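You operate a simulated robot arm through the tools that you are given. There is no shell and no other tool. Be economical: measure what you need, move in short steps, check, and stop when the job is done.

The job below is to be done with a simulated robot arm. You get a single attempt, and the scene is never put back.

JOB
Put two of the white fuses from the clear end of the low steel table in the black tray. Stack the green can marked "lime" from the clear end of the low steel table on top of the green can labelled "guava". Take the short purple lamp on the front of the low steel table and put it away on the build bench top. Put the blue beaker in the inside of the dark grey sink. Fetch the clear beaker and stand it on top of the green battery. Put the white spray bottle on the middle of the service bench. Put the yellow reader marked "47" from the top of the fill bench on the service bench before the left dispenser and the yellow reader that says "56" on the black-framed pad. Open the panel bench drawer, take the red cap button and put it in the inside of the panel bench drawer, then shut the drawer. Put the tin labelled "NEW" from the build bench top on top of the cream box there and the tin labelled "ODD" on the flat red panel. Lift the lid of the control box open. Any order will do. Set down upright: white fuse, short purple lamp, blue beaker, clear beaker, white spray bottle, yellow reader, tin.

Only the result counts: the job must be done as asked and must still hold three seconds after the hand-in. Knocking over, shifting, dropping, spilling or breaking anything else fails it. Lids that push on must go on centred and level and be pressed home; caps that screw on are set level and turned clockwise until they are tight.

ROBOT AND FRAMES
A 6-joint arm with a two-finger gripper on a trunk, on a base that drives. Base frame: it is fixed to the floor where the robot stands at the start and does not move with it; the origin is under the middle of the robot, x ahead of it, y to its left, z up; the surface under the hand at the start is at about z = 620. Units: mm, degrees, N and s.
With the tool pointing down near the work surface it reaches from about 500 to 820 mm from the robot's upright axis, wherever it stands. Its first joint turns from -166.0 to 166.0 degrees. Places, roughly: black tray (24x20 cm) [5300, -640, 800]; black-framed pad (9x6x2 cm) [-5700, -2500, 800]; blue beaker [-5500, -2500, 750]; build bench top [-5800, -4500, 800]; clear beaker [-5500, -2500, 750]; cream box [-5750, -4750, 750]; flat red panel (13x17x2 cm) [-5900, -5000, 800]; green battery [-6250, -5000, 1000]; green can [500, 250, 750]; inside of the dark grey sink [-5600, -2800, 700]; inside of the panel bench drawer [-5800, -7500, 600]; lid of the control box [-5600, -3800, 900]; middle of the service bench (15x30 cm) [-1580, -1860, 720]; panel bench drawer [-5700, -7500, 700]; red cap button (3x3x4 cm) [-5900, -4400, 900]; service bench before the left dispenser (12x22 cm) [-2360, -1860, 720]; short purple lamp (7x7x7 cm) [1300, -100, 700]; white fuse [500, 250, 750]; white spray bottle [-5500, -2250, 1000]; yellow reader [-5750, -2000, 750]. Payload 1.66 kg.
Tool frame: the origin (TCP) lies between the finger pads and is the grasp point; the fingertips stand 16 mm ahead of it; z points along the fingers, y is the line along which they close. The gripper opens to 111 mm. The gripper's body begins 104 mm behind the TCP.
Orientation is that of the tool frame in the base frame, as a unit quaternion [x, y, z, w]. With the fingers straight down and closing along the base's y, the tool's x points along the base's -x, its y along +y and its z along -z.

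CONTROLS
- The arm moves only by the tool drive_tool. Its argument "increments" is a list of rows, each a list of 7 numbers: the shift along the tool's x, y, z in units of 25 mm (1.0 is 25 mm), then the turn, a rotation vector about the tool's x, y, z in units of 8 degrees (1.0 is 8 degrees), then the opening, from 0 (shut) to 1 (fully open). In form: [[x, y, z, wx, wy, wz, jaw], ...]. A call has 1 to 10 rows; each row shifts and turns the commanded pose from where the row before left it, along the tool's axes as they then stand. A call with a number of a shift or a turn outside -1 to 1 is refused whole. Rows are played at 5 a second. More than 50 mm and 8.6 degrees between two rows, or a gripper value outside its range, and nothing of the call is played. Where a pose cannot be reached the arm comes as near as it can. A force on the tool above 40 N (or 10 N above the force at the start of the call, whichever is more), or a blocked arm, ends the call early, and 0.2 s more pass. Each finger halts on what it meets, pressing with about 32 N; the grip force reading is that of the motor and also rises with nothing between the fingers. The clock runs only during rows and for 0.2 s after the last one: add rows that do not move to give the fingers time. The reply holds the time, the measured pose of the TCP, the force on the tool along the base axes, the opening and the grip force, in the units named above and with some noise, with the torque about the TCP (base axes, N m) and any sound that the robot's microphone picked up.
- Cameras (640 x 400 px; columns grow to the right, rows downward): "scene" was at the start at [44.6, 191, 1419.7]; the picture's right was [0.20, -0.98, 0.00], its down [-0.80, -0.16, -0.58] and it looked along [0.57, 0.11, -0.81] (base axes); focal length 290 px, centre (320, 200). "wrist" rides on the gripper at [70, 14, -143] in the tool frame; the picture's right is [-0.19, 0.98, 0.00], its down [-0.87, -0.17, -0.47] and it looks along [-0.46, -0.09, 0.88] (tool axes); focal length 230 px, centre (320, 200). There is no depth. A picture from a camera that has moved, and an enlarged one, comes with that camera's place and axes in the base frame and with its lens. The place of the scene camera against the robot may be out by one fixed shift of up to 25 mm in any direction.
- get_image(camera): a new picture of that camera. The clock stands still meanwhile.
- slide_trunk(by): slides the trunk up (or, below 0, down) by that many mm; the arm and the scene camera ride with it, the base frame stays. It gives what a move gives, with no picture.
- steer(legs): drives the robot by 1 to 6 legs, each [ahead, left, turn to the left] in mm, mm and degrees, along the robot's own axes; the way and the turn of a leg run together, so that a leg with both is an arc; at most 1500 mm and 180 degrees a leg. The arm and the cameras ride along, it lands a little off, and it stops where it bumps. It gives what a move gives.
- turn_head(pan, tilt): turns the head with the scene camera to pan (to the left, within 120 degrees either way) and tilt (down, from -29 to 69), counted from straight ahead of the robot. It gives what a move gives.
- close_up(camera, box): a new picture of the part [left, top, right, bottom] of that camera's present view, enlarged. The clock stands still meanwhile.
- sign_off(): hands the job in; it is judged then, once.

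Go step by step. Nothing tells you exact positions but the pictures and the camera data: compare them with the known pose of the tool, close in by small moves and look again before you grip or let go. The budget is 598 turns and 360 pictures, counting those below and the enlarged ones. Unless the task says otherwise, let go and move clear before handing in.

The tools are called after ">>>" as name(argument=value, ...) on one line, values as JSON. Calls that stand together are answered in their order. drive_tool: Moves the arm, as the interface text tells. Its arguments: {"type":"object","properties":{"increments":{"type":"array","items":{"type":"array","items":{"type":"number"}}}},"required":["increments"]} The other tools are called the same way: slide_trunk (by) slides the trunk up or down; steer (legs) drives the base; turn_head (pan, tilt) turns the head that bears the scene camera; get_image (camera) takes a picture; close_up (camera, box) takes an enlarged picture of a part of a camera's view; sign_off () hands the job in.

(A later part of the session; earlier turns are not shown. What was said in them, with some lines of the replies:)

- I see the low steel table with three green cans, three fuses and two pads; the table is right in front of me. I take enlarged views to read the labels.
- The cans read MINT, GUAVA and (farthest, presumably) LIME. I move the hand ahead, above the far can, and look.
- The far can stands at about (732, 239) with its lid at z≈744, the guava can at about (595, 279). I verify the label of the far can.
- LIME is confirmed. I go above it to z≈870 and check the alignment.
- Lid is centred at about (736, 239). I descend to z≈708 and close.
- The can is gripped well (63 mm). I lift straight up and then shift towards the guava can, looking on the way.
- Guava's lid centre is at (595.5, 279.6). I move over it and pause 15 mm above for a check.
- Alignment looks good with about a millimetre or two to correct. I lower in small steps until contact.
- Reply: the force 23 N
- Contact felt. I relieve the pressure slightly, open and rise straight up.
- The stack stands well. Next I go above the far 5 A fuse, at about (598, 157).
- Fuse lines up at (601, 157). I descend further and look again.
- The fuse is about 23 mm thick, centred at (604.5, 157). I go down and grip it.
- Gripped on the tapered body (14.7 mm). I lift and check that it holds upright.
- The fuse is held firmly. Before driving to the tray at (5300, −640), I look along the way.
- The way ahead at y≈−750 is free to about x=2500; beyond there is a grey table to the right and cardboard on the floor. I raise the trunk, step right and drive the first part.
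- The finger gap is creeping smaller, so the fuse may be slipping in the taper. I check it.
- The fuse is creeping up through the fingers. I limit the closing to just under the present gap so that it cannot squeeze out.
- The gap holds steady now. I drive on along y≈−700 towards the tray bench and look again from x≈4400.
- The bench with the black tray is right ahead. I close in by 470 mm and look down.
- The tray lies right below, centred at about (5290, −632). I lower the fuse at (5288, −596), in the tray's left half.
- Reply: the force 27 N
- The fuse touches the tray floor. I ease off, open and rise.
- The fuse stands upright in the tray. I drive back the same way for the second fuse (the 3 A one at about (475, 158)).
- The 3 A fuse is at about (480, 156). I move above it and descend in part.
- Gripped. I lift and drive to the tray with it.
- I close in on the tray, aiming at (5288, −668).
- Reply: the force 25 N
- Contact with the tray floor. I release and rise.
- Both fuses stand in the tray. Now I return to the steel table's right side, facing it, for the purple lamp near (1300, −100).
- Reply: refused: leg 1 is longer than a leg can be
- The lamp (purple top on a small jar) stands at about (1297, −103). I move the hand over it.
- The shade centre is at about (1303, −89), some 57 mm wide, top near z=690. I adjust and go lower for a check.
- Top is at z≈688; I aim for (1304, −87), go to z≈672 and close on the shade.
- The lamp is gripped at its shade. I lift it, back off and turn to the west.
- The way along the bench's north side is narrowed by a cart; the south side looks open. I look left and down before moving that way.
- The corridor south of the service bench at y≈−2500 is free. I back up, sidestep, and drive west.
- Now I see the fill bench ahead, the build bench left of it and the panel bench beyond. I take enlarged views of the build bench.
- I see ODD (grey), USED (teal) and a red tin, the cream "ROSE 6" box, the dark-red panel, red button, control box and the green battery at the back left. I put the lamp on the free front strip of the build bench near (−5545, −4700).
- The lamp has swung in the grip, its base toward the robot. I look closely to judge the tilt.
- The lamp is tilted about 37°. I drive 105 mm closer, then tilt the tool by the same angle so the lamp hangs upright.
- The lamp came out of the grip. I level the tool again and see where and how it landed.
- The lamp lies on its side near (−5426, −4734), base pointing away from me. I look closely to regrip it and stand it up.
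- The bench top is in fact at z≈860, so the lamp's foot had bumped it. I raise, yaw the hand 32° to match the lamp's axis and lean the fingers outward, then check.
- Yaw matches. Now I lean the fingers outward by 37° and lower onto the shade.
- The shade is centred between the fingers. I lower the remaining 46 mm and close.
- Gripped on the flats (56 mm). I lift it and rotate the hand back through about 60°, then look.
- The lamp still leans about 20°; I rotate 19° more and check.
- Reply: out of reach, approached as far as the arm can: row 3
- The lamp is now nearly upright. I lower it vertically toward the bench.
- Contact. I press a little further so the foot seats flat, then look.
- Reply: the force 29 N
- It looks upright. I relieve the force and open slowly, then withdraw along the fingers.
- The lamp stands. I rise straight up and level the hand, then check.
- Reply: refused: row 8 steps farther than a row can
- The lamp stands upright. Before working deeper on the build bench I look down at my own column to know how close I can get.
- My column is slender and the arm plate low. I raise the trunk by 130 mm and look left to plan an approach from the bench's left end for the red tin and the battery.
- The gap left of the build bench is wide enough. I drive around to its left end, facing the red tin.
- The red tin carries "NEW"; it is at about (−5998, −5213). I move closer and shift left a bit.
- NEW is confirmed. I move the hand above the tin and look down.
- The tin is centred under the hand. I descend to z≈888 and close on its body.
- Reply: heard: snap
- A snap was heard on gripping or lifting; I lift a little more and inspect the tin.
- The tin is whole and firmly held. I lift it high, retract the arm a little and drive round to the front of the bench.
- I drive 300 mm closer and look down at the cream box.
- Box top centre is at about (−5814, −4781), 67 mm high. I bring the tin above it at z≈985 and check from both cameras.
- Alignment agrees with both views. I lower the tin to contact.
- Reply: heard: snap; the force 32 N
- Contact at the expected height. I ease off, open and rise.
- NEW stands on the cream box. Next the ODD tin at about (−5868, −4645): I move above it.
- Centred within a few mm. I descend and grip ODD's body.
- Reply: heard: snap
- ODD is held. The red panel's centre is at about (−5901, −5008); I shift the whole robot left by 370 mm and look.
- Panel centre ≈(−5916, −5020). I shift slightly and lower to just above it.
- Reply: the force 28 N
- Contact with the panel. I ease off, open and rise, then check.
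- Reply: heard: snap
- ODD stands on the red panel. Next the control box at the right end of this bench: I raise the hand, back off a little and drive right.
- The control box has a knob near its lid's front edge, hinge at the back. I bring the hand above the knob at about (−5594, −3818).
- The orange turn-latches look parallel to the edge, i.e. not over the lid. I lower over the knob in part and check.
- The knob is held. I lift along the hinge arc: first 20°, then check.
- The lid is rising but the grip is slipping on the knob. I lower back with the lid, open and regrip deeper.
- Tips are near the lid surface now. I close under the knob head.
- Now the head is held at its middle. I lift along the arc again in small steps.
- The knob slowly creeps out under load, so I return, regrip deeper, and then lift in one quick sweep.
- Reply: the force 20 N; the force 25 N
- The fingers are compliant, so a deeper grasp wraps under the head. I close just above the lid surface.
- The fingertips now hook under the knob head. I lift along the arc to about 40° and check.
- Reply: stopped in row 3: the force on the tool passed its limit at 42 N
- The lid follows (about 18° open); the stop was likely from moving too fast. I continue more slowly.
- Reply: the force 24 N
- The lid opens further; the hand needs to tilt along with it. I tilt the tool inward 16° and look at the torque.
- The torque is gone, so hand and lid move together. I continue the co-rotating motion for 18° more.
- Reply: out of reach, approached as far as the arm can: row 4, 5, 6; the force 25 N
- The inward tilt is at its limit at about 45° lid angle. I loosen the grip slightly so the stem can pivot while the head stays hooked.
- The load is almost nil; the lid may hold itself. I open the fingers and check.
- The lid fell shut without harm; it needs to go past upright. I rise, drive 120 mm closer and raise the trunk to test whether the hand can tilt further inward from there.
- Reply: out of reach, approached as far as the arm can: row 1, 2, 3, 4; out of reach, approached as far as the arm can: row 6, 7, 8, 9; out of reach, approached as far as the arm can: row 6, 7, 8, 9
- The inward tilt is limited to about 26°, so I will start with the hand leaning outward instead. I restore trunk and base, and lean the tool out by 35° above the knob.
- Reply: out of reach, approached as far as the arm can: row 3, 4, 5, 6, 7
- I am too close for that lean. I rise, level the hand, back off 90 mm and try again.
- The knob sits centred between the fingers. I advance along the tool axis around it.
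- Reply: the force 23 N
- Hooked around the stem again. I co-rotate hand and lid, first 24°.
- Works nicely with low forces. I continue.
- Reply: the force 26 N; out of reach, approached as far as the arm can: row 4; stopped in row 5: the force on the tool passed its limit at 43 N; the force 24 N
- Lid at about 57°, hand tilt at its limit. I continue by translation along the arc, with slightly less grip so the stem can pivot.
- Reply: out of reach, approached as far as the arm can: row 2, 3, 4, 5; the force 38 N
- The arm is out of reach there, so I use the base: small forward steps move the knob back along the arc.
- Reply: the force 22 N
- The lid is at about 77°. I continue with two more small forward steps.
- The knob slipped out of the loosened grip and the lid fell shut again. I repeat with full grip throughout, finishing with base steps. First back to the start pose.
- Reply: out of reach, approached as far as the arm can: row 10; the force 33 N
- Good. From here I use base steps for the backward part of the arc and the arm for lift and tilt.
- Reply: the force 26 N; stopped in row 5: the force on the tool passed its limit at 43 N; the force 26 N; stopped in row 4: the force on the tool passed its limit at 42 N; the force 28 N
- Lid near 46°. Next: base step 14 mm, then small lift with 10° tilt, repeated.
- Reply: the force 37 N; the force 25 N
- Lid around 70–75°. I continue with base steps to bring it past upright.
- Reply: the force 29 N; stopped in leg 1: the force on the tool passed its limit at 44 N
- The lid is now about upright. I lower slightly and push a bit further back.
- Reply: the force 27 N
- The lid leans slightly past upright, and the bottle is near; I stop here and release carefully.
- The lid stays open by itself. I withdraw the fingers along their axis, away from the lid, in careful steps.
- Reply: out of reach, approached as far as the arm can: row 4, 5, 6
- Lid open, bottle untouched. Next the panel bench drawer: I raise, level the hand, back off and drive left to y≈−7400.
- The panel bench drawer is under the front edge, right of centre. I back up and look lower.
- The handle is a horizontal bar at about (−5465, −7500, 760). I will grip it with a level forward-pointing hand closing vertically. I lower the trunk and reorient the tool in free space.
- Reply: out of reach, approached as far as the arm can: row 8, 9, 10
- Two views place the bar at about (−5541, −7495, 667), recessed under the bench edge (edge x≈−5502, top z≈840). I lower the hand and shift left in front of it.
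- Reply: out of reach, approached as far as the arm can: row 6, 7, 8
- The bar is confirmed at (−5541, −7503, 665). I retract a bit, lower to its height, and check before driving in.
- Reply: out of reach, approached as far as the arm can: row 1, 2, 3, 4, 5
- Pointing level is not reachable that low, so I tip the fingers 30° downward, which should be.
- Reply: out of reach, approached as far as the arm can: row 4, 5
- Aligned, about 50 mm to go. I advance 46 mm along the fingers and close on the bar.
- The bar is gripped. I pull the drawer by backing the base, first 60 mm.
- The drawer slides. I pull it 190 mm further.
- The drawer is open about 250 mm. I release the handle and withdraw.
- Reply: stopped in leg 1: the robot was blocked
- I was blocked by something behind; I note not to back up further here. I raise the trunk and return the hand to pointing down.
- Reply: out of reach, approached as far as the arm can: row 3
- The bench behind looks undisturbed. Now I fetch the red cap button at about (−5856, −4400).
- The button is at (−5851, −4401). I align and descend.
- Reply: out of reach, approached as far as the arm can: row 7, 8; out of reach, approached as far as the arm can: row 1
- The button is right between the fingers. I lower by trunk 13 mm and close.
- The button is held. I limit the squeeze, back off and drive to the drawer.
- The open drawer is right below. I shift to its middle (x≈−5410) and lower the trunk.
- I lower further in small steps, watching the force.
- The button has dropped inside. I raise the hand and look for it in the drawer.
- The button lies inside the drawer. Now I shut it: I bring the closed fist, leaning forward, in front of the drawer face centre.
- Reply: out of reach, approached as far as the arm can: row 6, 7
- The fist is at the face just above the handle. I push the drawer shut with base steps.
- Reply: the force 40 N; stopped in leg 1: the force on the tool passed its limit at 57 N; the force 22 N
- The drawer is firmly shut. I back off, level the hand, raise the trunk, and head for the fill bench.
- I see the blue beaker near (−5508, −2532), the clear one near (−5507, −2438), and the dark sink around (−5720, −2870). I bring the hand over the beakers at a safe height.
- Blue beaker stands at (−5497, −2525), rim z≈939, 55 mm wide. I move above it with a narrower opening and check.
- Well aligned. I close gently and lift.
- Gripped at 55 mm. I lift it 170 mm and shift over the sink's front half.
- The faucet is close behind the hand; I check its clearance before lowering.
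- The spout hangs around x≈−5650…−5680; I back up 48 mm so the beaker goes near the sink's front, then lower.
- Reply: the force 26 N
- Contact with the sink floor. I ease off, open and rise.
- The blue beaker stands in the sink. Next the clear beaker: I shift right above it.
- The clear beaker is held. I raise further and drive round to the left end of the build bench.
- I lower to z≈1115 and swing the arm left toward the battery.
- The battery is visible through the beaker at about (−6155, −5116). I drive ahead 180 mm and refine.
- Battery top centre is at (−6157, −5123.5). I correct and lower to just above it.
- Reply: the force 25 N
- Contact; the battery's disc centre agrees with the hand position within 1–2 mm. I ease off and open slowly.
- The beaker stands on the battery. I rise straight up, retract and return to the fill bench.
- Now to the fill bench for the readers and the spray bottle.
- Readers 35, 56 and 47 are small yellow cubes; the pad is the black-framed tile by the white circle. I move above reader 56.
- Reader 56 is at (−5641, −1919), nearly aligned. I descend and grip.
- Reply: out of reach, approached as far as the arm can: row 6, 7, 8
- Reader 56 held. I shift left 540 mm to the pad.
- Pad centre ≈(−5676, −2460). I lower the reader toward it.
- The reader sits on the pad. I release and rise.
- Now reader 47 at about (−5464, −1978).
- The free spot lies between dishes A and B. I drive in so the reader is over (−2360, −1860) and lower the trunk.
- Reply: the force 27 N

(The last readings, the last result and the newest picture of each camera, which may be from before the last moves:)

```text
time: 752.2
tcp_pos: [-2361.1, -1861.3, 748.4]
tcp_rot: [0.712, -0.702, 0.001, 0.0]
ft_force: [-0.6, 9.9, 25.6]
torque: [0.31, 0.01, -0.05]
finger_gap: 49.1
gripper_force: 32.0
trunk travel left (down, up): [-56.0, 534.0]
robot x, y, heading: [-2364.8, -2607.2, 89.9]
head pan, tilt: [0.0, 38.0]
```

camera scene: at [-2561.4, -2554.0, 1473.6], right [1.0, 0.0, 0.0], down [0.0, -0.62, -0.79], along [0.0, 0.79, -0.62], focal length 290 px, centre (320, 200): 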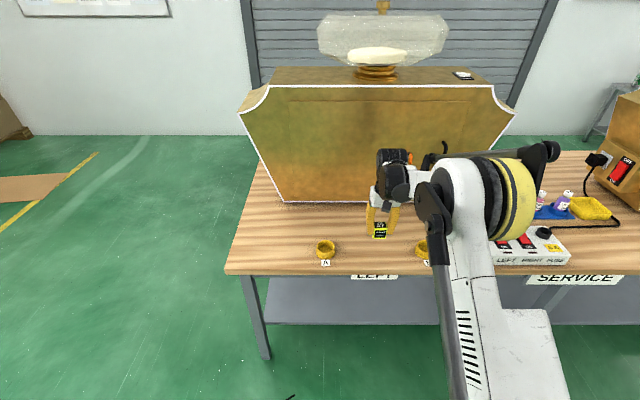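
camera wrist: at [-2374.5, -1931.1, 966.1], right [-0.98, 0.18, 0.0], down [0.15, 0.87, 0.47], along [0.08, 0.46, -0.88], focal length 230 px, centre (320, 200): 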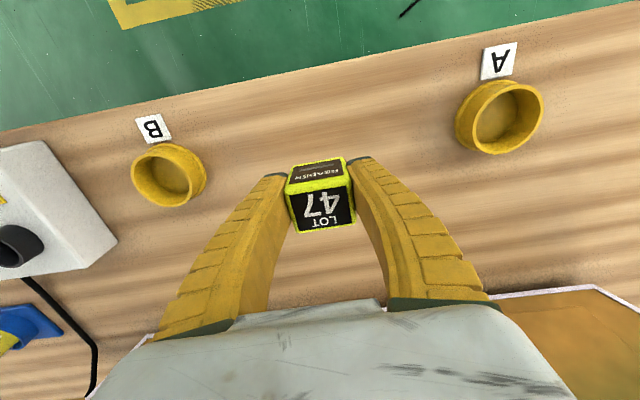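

Contact. I release and rise, then check.

>>> drive_tool(increments=[[0, 0, -0.08, 0, 0, 0, 0.3], [0, 0, 0, 0, 0, 0, 0.45], [0, 0, 0, 0, 0, 0, 0.6], [0, 0, 0, 0, 0, 0, 0.6], [0, 0, -0.8, 0, 0, 0, 0.6], [0, 0, -1, 0, 0, 0, 0.6], [0, 0, -1, 0, 0, 0, 0.6], [0, 0, -1, 0, 0, 0, 0.6], [0, 0, -1, 0, 0, 0, 0.6]])

>>> get_image(camera="wrist")

```text
time: 754.2
tcp_pos: [-2359.3, -1861.4, 870.9]
tcp_rot: [0.712, -0.702, 0.002, 0.0]
ft_force: [0.3, -0.2, -0.2]
torque: [-0.02, 0.02, -0.05]
finger_gap: 68.2
gripper_force: 1.3
trunk travel left (down, up): [-56.0, 534.0]
robot x, y, heading: [-2366.0, -2606.9, 90.2]
head pan, tilt: [0.0, 38.0]
```

```text
91 pictures are left
camera wrist: at [-2372.5, -1930.7, 1013.0], right [-0.98, 0.18, 0.0], down [0.15, 0.87, 0.47], along [0.08, 0.46, -0.88], focal length 230 px, centre (320, 200)
```

wrist: 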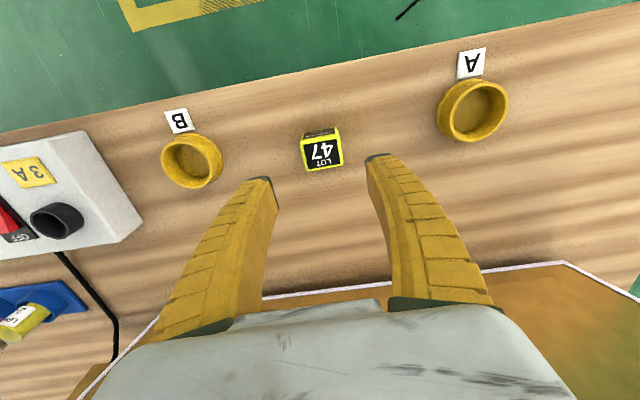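

Reader 47 is placed. Last item: the spray bottle. I return to the fill bench.

>>> slide_trunk(by=230)

>>> steer(legs=[[-220, 0, 0], [0, 0, 90], [1490, 0, 0], [750, 0, 0], [0, -600, 0]])

>>> get_image(camera="scene")

```text
time: 756.6
tcp_pos: [-2361.0, -1860.6, 1098.9]
tcp_rot: [0.712, -0.703, 0.001, 0.001]
ft_force: [-0.1, -0.4, 0.0]
torque: [0.01, -0.01, 0.01]
finger_gap: 68.4
gripper_force: 1.6
trunk travel left (down, up): [-286.0, 304.0]
robot x, y, heading: [-2367.0, -2606.1, 89.8]
head pan, tilt: [0.0, 38.0]
```

```text
time: 775.9
tcp_pos: [-5368.3, -2271.4, 1100.7]
tcp_rot: [1.0, 0.015, 0.002, -0.001]
ft_force: [0.5, 0.7, 0.2]
torque: [-0.04, -0.03, -0.02]
finger_gap: 68.5
gripper_force: 1.0
trunk travel left (down, up): [-286.0, 304.0]
robot x, y, heading: [-4623.3, -2261.7, -179.0]
head pan, tilt: [0.0, 38.0]
```

```text
90 pictures are left
camera scene: at [-4691.7, -2468.0, 1703.6], right [-0.02, 1.0, 0.0], down [0.62, 0.01, -0.79], along [-0.79, -0.01, -0.62], focal length 290 px, centre (320, 200)
```

scene: 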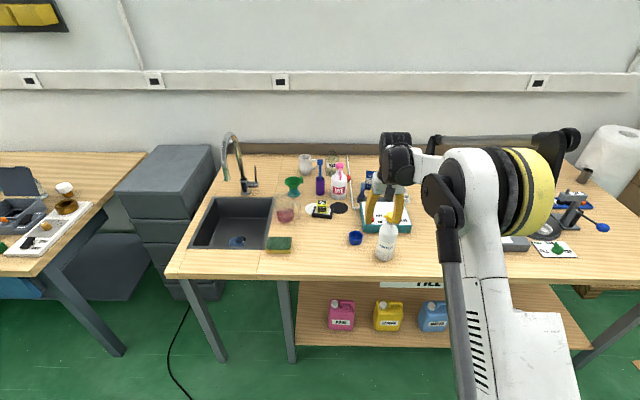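

>>> close_up(camera="scene", box=[350, 190, 430, 270])

>>> get_image(camera="wrist")

```text
5.00 times, centred on (390, 230) of scene
camera zoom: at [-4691.7, -2468.0, 1703.6], right [-0.02, 1.0, 0.0], down [0.62, 0.01, -0.79], along [-0.79, -0.01, -0.62], focal length 1450 px, centre (-30, 50)
```

zoom: 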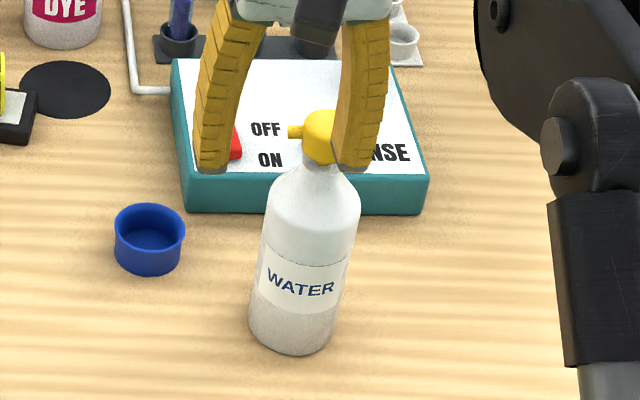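

```text
88 pictures are left
camera wrist: at [-5298.3, -2283.6, 1242.7], right [-0.16, -0.99, 0.0], down [-0.87, 0.14, 0.47], along [-0.46, 0.08, -0.88], focal length 230 px, centre (320, 200)
```

wrist: 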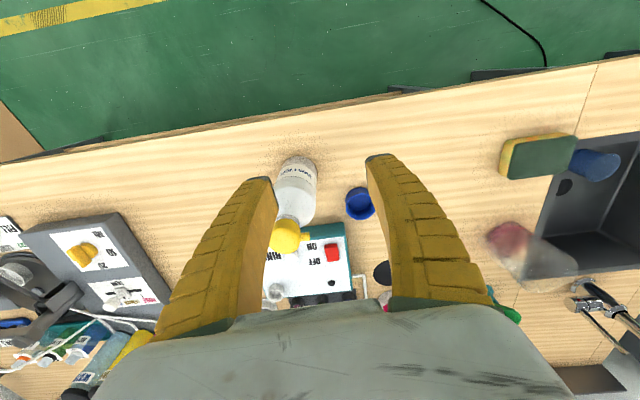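

The bottle stands at about (−5435, −2220), body 64 mm wide up to z≈981, head top ≈1066. I raise slightly and position above it.

>>> slide_trunk(by=30)

>>> steer(legs=[[67, -39, -1]])

>>> drive_tool(increments=[[0, 0, 0, 0, 0, 0, 1], [0, 0, 0, 0, 0, 0, 1]])

>>> get_image(camera="wrist")

```text
time: 776.6
tcp_pos: [-5368.5, -2271.8, 1129.1]
tcp_rot: [1.0, 0.015, 0.001, -0.001]
ft_force: [0.4, 0.6, -0.1]
torque: [-0.01, 0.0, 0.01]
finger_gap: 68.6
gripper_force: 1.4
trunk travel left (down, up): [-316.0, 274.0]
robot x, y, heading: [-4622.2, -2267.2, -179.1]
head pan, tilt: [0.0, 38.0]
```

```text
time: 777.7
tcp_pos: [-5433.9, -2219.8, 1129.2]
tcp_rot: [1.0, 0.005, 0.001, -0.001]
ft_force: [-0.8, 0.7, -0.9]
torque: [-0.08, -0.06, -0.01]
finger_gap: 68.3
gripper_force: 0.9
trunk travel left (down, up): [-316.0, 274.0]
robot x, y, heading: [-4689.6, -2229.2, 180.1]
head pan, tilt: [0.0, 38.0]
```

```text
time: 778.3
tcp_pos: [-5433.8, -2219.7, 1130.1]
tcp_rot: [1.0, 0.005, 0.002, -0.001]
ft_force: [-0.5, -0.8, -0.5]
torque: [-0.01, 0.01, -0.02]
finger_gap: 111.1
gripper_force: 0.2
trunk travel left (down, up): [-316.0, 274.0]
robot x, y, heading: [-4689.4, -2223.2, 180.0]
head pan, tilt: [0.0, 38.0]
```

```text
87 pictures are left
camera wrist: at [-5363.8, -2233.0, 1272.8], right [-0.18, -0.98, 0.0], down [-0.87, 0.16, 0.47], along [-0.46, 0.09, -0.88], focal length 230 px, centre (320, 200)
```

wrist: 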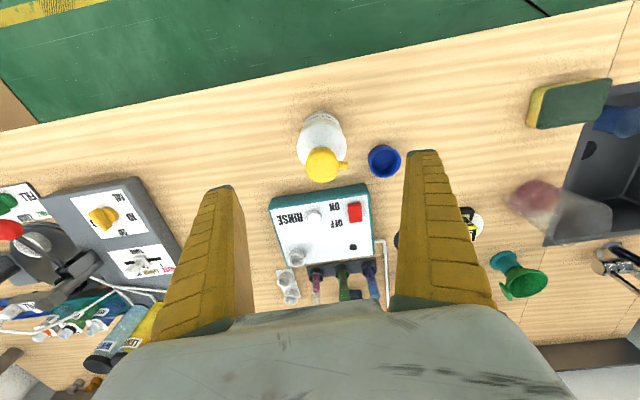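

>>> drive_tool(increments=[[-0.32, 0, 0.8, 0, 0, 0, 1], [0, 0, 0.8, 0, 0, 0, 1], [0, 0, 0.8, 0, 0, 0, 1], [0, 0, 0.8, 0, 0, 0, 1], [0, 0, 0.8, 0, 0, 0, 1], [0, 0, 0.8, 0, 0, 0, 1], [0, 0, 0, 0, 0, 0, 1]])

>>> get_image(camera="wrist")

>>> close_up(camera="scene", box=[350, 180, 450, 280])

```text
time: 779.9
tcp_pos: [-5441.3, -2219.8, 1009.0]
tcp_rot: [1.0, 0.005, 0.002, -0.001]
ft_force: [0.4, 0.0, 0.4]
torque: [-0.01, -0.03, 0.01]
finger_gap: 110.8
gripper_force: 0.0
trunk travel left (down, up): [-316.0, 274.0]
robot x, y, heading: [-4688.9, -2228.7, 179.8]
head pan, tilt: [0.0, 38.0]
```

```text
86 pictures are left
camera wrist: at [-5371.7, -2232.9, 1152.7], right [-0.18, -0.98, 0.0], down [-0.87, 0.16, 0.47], along [-0.46, 0.09, -0.88], focal length 230 px, centre (320, 200)
```

wrist: 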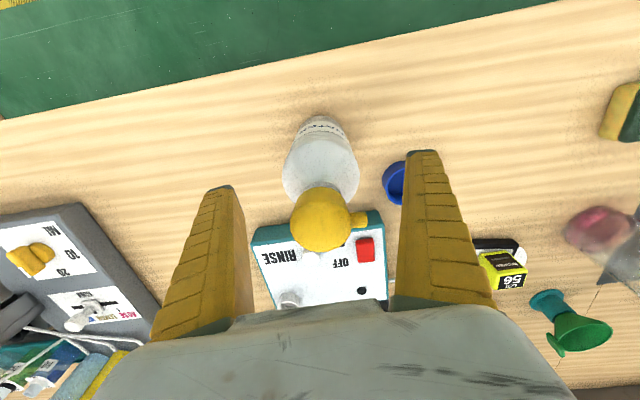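

```text
4.00 times, centred on (400, 230) of scene
camera zoom: at [-4760.6, -2429.4, 1733.5], right [0.0, 1.0, 0.0], down [0.62, 0.0, -0.79], along [-0.79, 0.0, -0.62], focal length 1160 px, centre (0, 80)
```

zoom: 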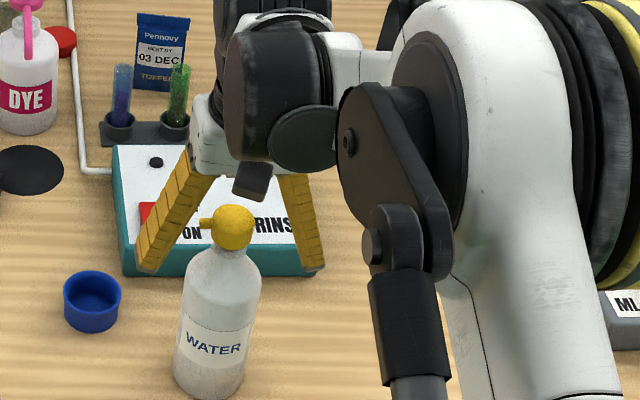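

>>> drive_tool(increments=[[-0.06, 0, 0.6, 0, 0, 0, 1], [0, 0, 0.6, 0, 0, 0, 1], [0, 0, 0.5, 0, 0, 0, 1], [0, 0, 0, 0, 0, 0, 0.7], [0, 0, 0, 0, 0, 0, 0.4], [0, 0, 0, 0, 0, 0, 0.4], [0, 0, 0, 0, 0, 0, 0.4]])

>>> get_image(camera="wrist")

```text
time: 781.5
tcp_pos: [-5441.8, -2218.7, 967.8]
tcp_rot: [1.0, 0.005, 0.002, -0.001]
ft_force: [1.1, 1.0, 0.5]
torque: [0.02, -0.19, 0.03]
finger_gap: 62.2
gripper_force: 32.0
trunk travel left (down, up): [-316.0, 274.0]
robot x, y, heading: [-4688.8, -2224.5, 179.7]
head pan, tilt: [0.0, 38.0]
```

```text
84 pictures are left
camera wrist: at [-5373.3, -2232.8, 1110.4], right [-0.18, -0.98, 0.0], down [-0.87, 0.16, 0.47], along [-0.46, 0.09, -0.88], focal length 230 px, centre (320, 200)
```

wrist: 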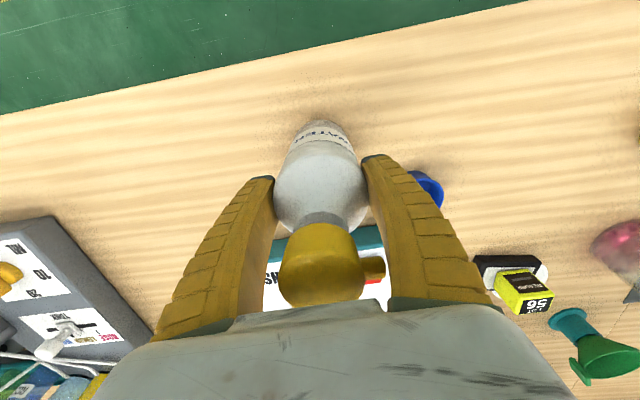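

Gripped at 62 mm. I lift by trunk and watch that it holds.

>>> slide_trunk(by=100)

>>> close_up(camera="scene", box=[350, 180, 450, 280])

```text
time: 782.8
tcp_pos: [-5442.9, -2219.9, 1067.3]
tcp_rot: [1.0, 0.005, 0.002, -0.002]
ft_force: [-0.4, -0.8, -6.2]
torque: [-0.04, -0.03, 0.02]
finger_gap: 62.4
gripper_force: 31.9
trunk travel left (down, up): [-416.0, 174.0]
robot x, y, heading: [-4686.0, -2231.0, 179.8]
head pan, tilt: [0.0, 38.0]
```

```text
4.00 times, centred on (400, 230) of scene
camera zoom: at [-4761.7, -2429.4, 1833.3], right [0.0, 1.0, 0.0], down [0.62, 0.0, -0.79], along [-0.79, 0.0, -0.62], focal length 1160 px, centre (0, 80)
```

zoom: 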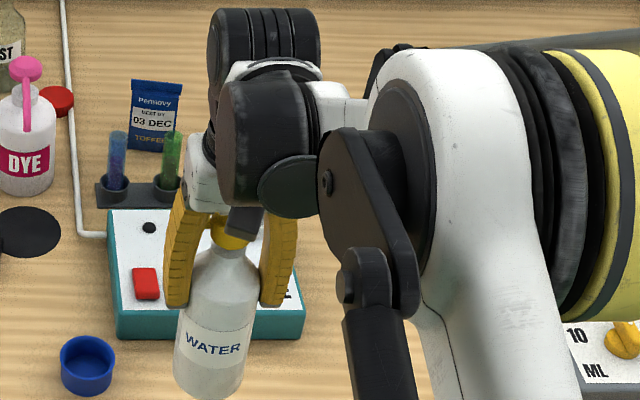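

The bottle hangs straight. I drive to the service bench's middle.

>>> steer(legs=[[-560, 0, 0], [0, 600, 0], [-1450, 0, 0], [-1100, 0, 0], [0, 0, -90]])

>>> get_image(camera="scene")

```text
time: 804.7
tcp_pos: [-1601.7, -2093.1, 1067.2]
tcp_rot: [0.711, -0.703, 0.002, 0.001]
ft_force: [-0.9, -0.3, -5.3]
torque: [0.0, -0.02, -0.01]
finger_gap: 62.3
gripper_force: 32.1
trunk travel left (down, up): [-416.0, 174.0]
robot x, y, heading: [-1606.2, -2852.4, 89.9]
head pan, tilt: [0.0, 38.0]
```

```text
82 pictures are left
camera scene: at [-1804.0, -2795.2, 1833.5], right [1.0, 0.0, 0.0], down [0.0, -0.62, -0.79], along [0.0, 0.79, -0.62], focal length 290 px, centre (320, 200)
```

scene: 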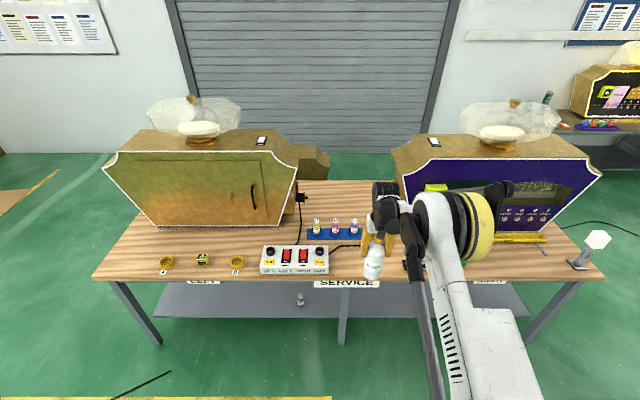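

>>> steer(legs=[[228, -20, 0]])

>>> get_image(camera="wrist")

```text
time: 806.4
tcp_pos: [-1580.9, -1870.2, 1066.5]
tcp_rot: [0.711, -0.703, 0.002, 0.0]
ft_force: [0.7, 0.1, -6.6]
torque: [-0.08, -0.04, 0.01]
finger_gap: 62.2
gripper_force: 32.1
trunk travel left (down, up): [-416.0, 174.0]
robot x, y, heading: [-1586.9, -2629.2, 89.9]
head pan, tilt: [0.0, 38.0]
```

```text
81 pictures are left
camera wrist: at [-1594.1, -1939.8, 1209.6], right [-0.98, 0.18, 0.0], down [0.16, 0.87, 0.47], along [0.09, 0.46, -0.88], focal length 230 px, centre (320, 200)
```

wrist: 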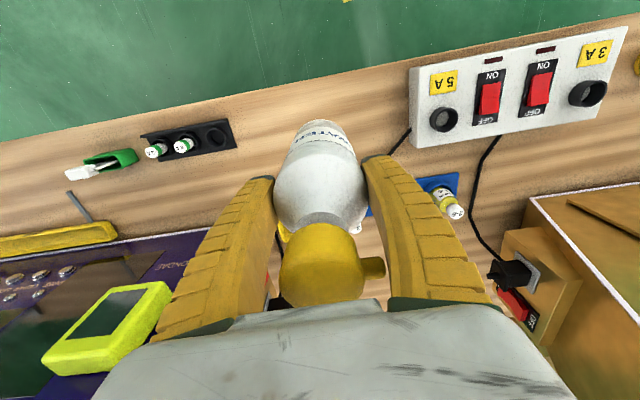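

The spot below is free. I lower the bottle by trunk, then by small arm steps.

>>> slide_trunk(by=-195)

>>> close_up(camera="scene", box=[280, 170, 480, 310])

>>> get_image(camera="wrist")

```text
time: 808.5
tcp_pos: [-1581.2, -1870.8, 872.0]
tcp_rot: [0.712, -0.703, 0.002, 0.001]
ft_force: [0.3, -0.9, -5.4]
torque: [0.01, 0.0, -0.02]
finger_gap: 62.5
gripper_force: 31.8
trunk travel left (down, up): [-221.0, 369.0]
robot x, y, heading: [-1588.8, -2629.9, 90.0]
head pan, tilt: [0.0, 38.0]
```

```text
2.86 times, centred on (380, 240) of scene
camera zoom: at [-1783.9, -2573.3, 1638.6], right [1.0, 0.0, 0.0], down [0.0, -0.62, -0.79], along [0.0, 0.79, -0.62], focal length 829 px, centre (149, 86)
```

zoom: 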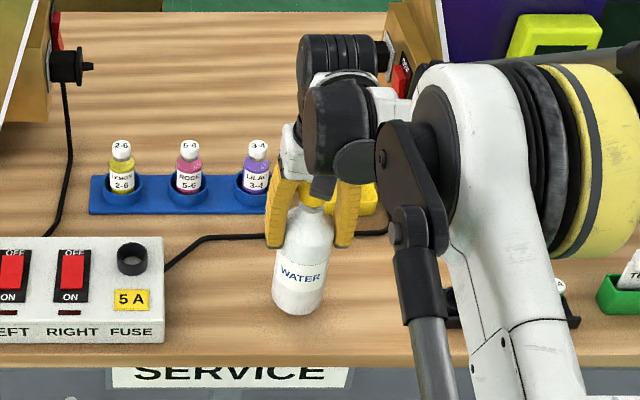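

```text
79 pictures are left
camera wrist: at [-1594.2, -1940.9, 1015.3], right [-0.98, 0.18, 0.0], down [0.16, 0.87, 0.47], along [0.09, 0.46, -0.88], focal length 230 px, centre (320, 200)
```

wrist: 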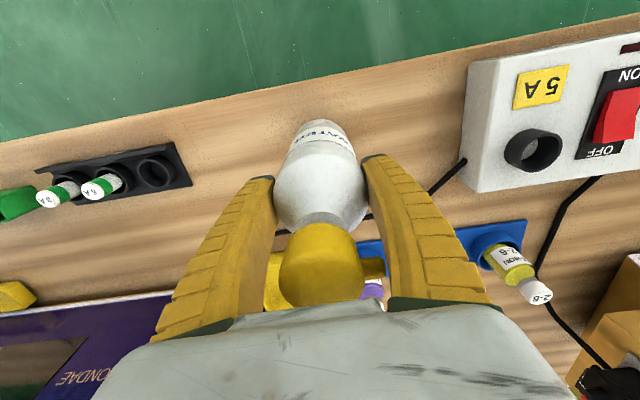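

>>> drive_tool(increments=[[0, 0, 0.4, 0, 0, 0, 0.4], [0, 0, 0.3, 0, 0, 0, 0.4], [0, 0, 0.12, 0, 0, 0, 0.4], [0, 0, 0, 0, 0, 0, 0.4]])

>>> drive_tool(increments=[[0, 0, 0.08, 0, 0, 0, 0.4], [0, 0, 0.08, 0, 0, 0, 0.4], [0, 0, 0, 0, 0, 0, 0.4]])

```text
time: 809.5
tcp_pos: [-1581.9, -1872.0, 851.1]
tcp_rot: [0.711, -0.703, 0.002, 0.0]
ft_force: [-0.4, 0.9, -4.4]
torque: [-0.01, 0.01, -0.05]
finger_gap: 62.1
gripper_force: 32.4
trunk travel left (down, up): [-221.0, 369.0]
robot x, y, heading: [-1588.8, -2630.8, 89.8]
head pan, tilt: [0.0, 38.0]
```

```text
time: 810.3
tcp_pos: [-1581.7, -1871.3, 847.3]
tcp_rot: [0.712, -0.702, 0.002, 0.001]
ft_force: [0.7, 0.8, -0.1]
torque: [0.22, 0.0, 0.01]
finger_gap: 62.6
gripper_force: 31.9
trunk travel left (down, up): [-221.0, 369.0]
robot x, y, heading: [-1587.6, -2624.7, 89.9]
head pan, tilt: [0.0, 38.0]
```

>>> drive_tool(increments=[[0, 0, 0.05, 0, 0, 0, 0.4], [0, 0, 0, 0, 0, 0, 0.4]])

>>> drive_tool(increments=[[0, 0, 0, 0, 0, 0, 0.57], [0, 0, 0, 0, 0, 0, 0.65], [0, 0, 0, 0, 0, 0, 0.8], [0, 0, 0, 0, 0, 0, 1], [0, 0, 0, 0, 0, 0, 1], [0, 0, -0.5, 0, 0, 0, 1], [0, 0, -1, 0, 0, 0, 1], [0, 0, -1, 0, 0, 0, 1], [0, 0, -1, 0, 0, 0, 1], [0, 0, -1, 0, 0, 0, 1]])

>>> get_image(camera="wrist")

```text
time: 810.9
tcp_pos: [-1581.8, -1871.5, 848.0]
tcp_rot: [0.711, -0.703, 0.001, 0.0]
ft_force: [0.9, -0.6, 9.1]
torque: [0.04, 0.01, 0.04]
finger_gap: 62.3
gripper_force: 31.8
trunk travel left (down, up): [-221.0, 369.0]
robot x, y, heading: [-1586.1, -2625.3, 89.8]
head pan, tilt: [0.0, 38.0]
```

```text
time: 813.1
tcp_pos: [-1581.0, -1871.1, 959.2]
tcp_rot: [0.711, -0.703, 0.002, 0.001]
ft_force: [0.0, 0.3, 0.1]
torque: [0.02, 0.02, 0.01]
finger_gap: 111.0
gripper_force: 0.1
trunk travel left (down, up): [-221.0, 369.0]
robot x, y, heading: [-1585.6, -2628.8, 90.0]
head pan, tilt: [0.0, 38.0]
```

```text
78 pictures are left
camera wrist: at [-1594.6, -1940.3, 1102.0], right [-0.98, 0.18, 0.0], down [0.16, 0.87, 0.47], along [0.09, 0.46, -0.88], focal length 230 px, centre (320, 200)
```

wrist: 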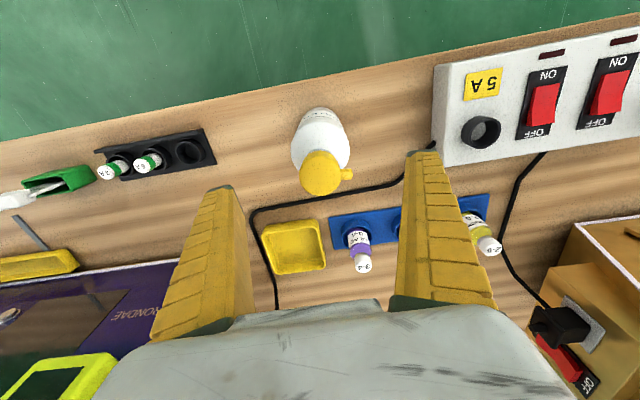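

The spray bottle stands upright in the middle. I rise, back clear and take a last look.

>>> slide_trunk(by=150)

>>> steer(legs=[[-300, 0, 0]])

>>> get_image(camera="scene")

```text
time: 814.9
tcp_pos: [-1582.8, -1869.2, 1108.6]
tcp_rot: [0.711, -0.703, 0.002, 0.001]
ft_force: [-0.2, 0.0, 0.3]
torque: [0.01, 0.02, -0.01]
finger_gap: 110.9
gripper_force: 0.0
trunk travel left (down, up): [-371.0, 219.0]
robot x, y, heading: [-1583.6, -2627.8, 89.9]
head pan, tilt: [0.0, 38.0]
```

```text
time: 816.9
tcp_pos: [-1584.6, -2171.8, 1109.4]
tcp_rot: [0.713, -0.701, 0.001, 0.0]
ft_force: [1.0, 0.2, -0.3]
torque: [0.06, -0.02, -0.01]
finger_gap: 111.0
gripper_force: 0.1
trunk travel left (down, up): [-371.0, 219.0]
robot x, y, heading: [-1587.4, -2928.7, 90.2]
head pan, tilt: [0.0, 38.0]
```

```text
77 pictures are left
camera scene: at [-1783.7, -2876.7, 1788.5], right [1.0, 0.0, 0.0], down [0.0, -0.62, -0.79], along [0.0, 0.79, -0.62], focal length 290 px, centre (320, 200)
```

scene: 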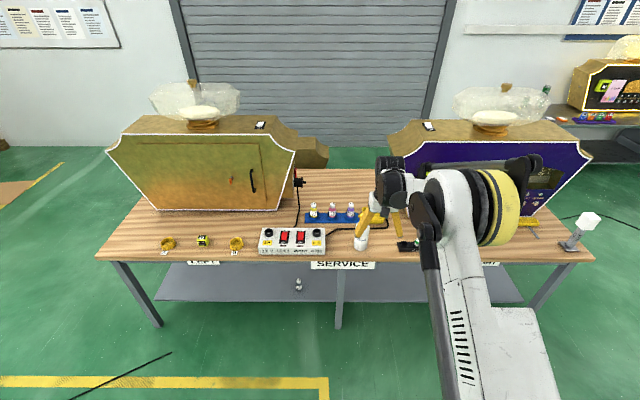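

All fine here. One last look at the build bench to confirm the lid, beaker, tins and lamp.

>>> steer(legs=[[0, 0, 90], [1490, 0, 0], [900, 0, 0], [0, 1400, 0]])

>>> turn_head(pan=0, tilt=20)

>>> close_up(camera="scene", box=[120, 130, 480, 300])

```text
time: 839.2
tcp_pos: [-4792.7, -4280.0, 1108.9]
tcp_rot: [1.0, -0.012, 0.002, 0.0]
ft_force: [0.4, 0.6, 0.3]
torque: [0.05, 0.02, -0.02]
finger_gap: 111.0
gripper_force: 0.0
trunk travel left (down, up): [-371.0, 219.0]
robot x, y, heading: [-4034.2, -4312.5, 178.1]
head pan, tilt: [0.0, 38.0]
```

```text
time: 840.0
tcp_pos: [-4792.5, -4281.0, 1108.4]
tcp_rot: [1.0, -0.011, 0.001, 0.0]
ft_force: [0.0, 0.0, 0.3]
torque: [0.03, -0.02, -0.01]
finger_gap: 111.0
gripper_force: 0.1
trunk travel left (down, up): [-371.0, 219.0]
robot x, y, heading: [-4030.4, -4313.0, 177.9]
head pan, tilt: [0.0, 20.0]
```

```text
1.78 times, centred on (300, 215) of scene
camera zoom: at [-4121.8, -4512.3, 1816.8], right [0.04, 1.0, 0.0], down [0.34, -0.01, -0.94], along [-0.94, 0.03, -0.34], focal length 516 px, centre (356, 173)
```

zoom: 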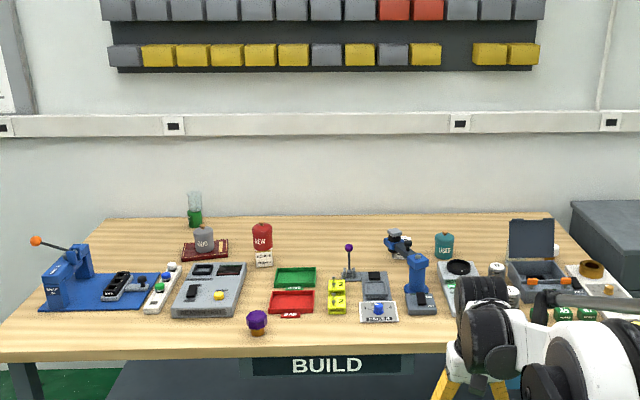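

Everything on the build bench is as it should be: beaker on the battery, ODD on the red panel, NEW on the cream box, lamp upright, lid open. I hand in.

>>> sign_off()

```text
The job is handed in.
```

Every item in the job is done, and I have handed it in.

Some things didn't go smoothly:

- **Purple lamp:** its foot bumped the bench edge, and it dropped a short way onto the build bench on its side. I regripped it, and it now stands upright on the front strip of the build bench.
- **Red cap button:** it slipped from the fingers just above the drawer and lies on its side inside. The drawer is pushed firmly shut.
- **Control box lid:** it fell shut twice before I got it past upright. It now stays open by itself, and the bottle behind it was not touched.
- **Tins:** I heard a snap when gripping or releasing each tin; both look intact.
- **Backing up at the panel bench:** I bumped the bench behind me once. It looked undisturbed when I checked.

I checked the build bench and service bench at the end. I checked the other placements with a picture as I made each one, but not again at hand-in.
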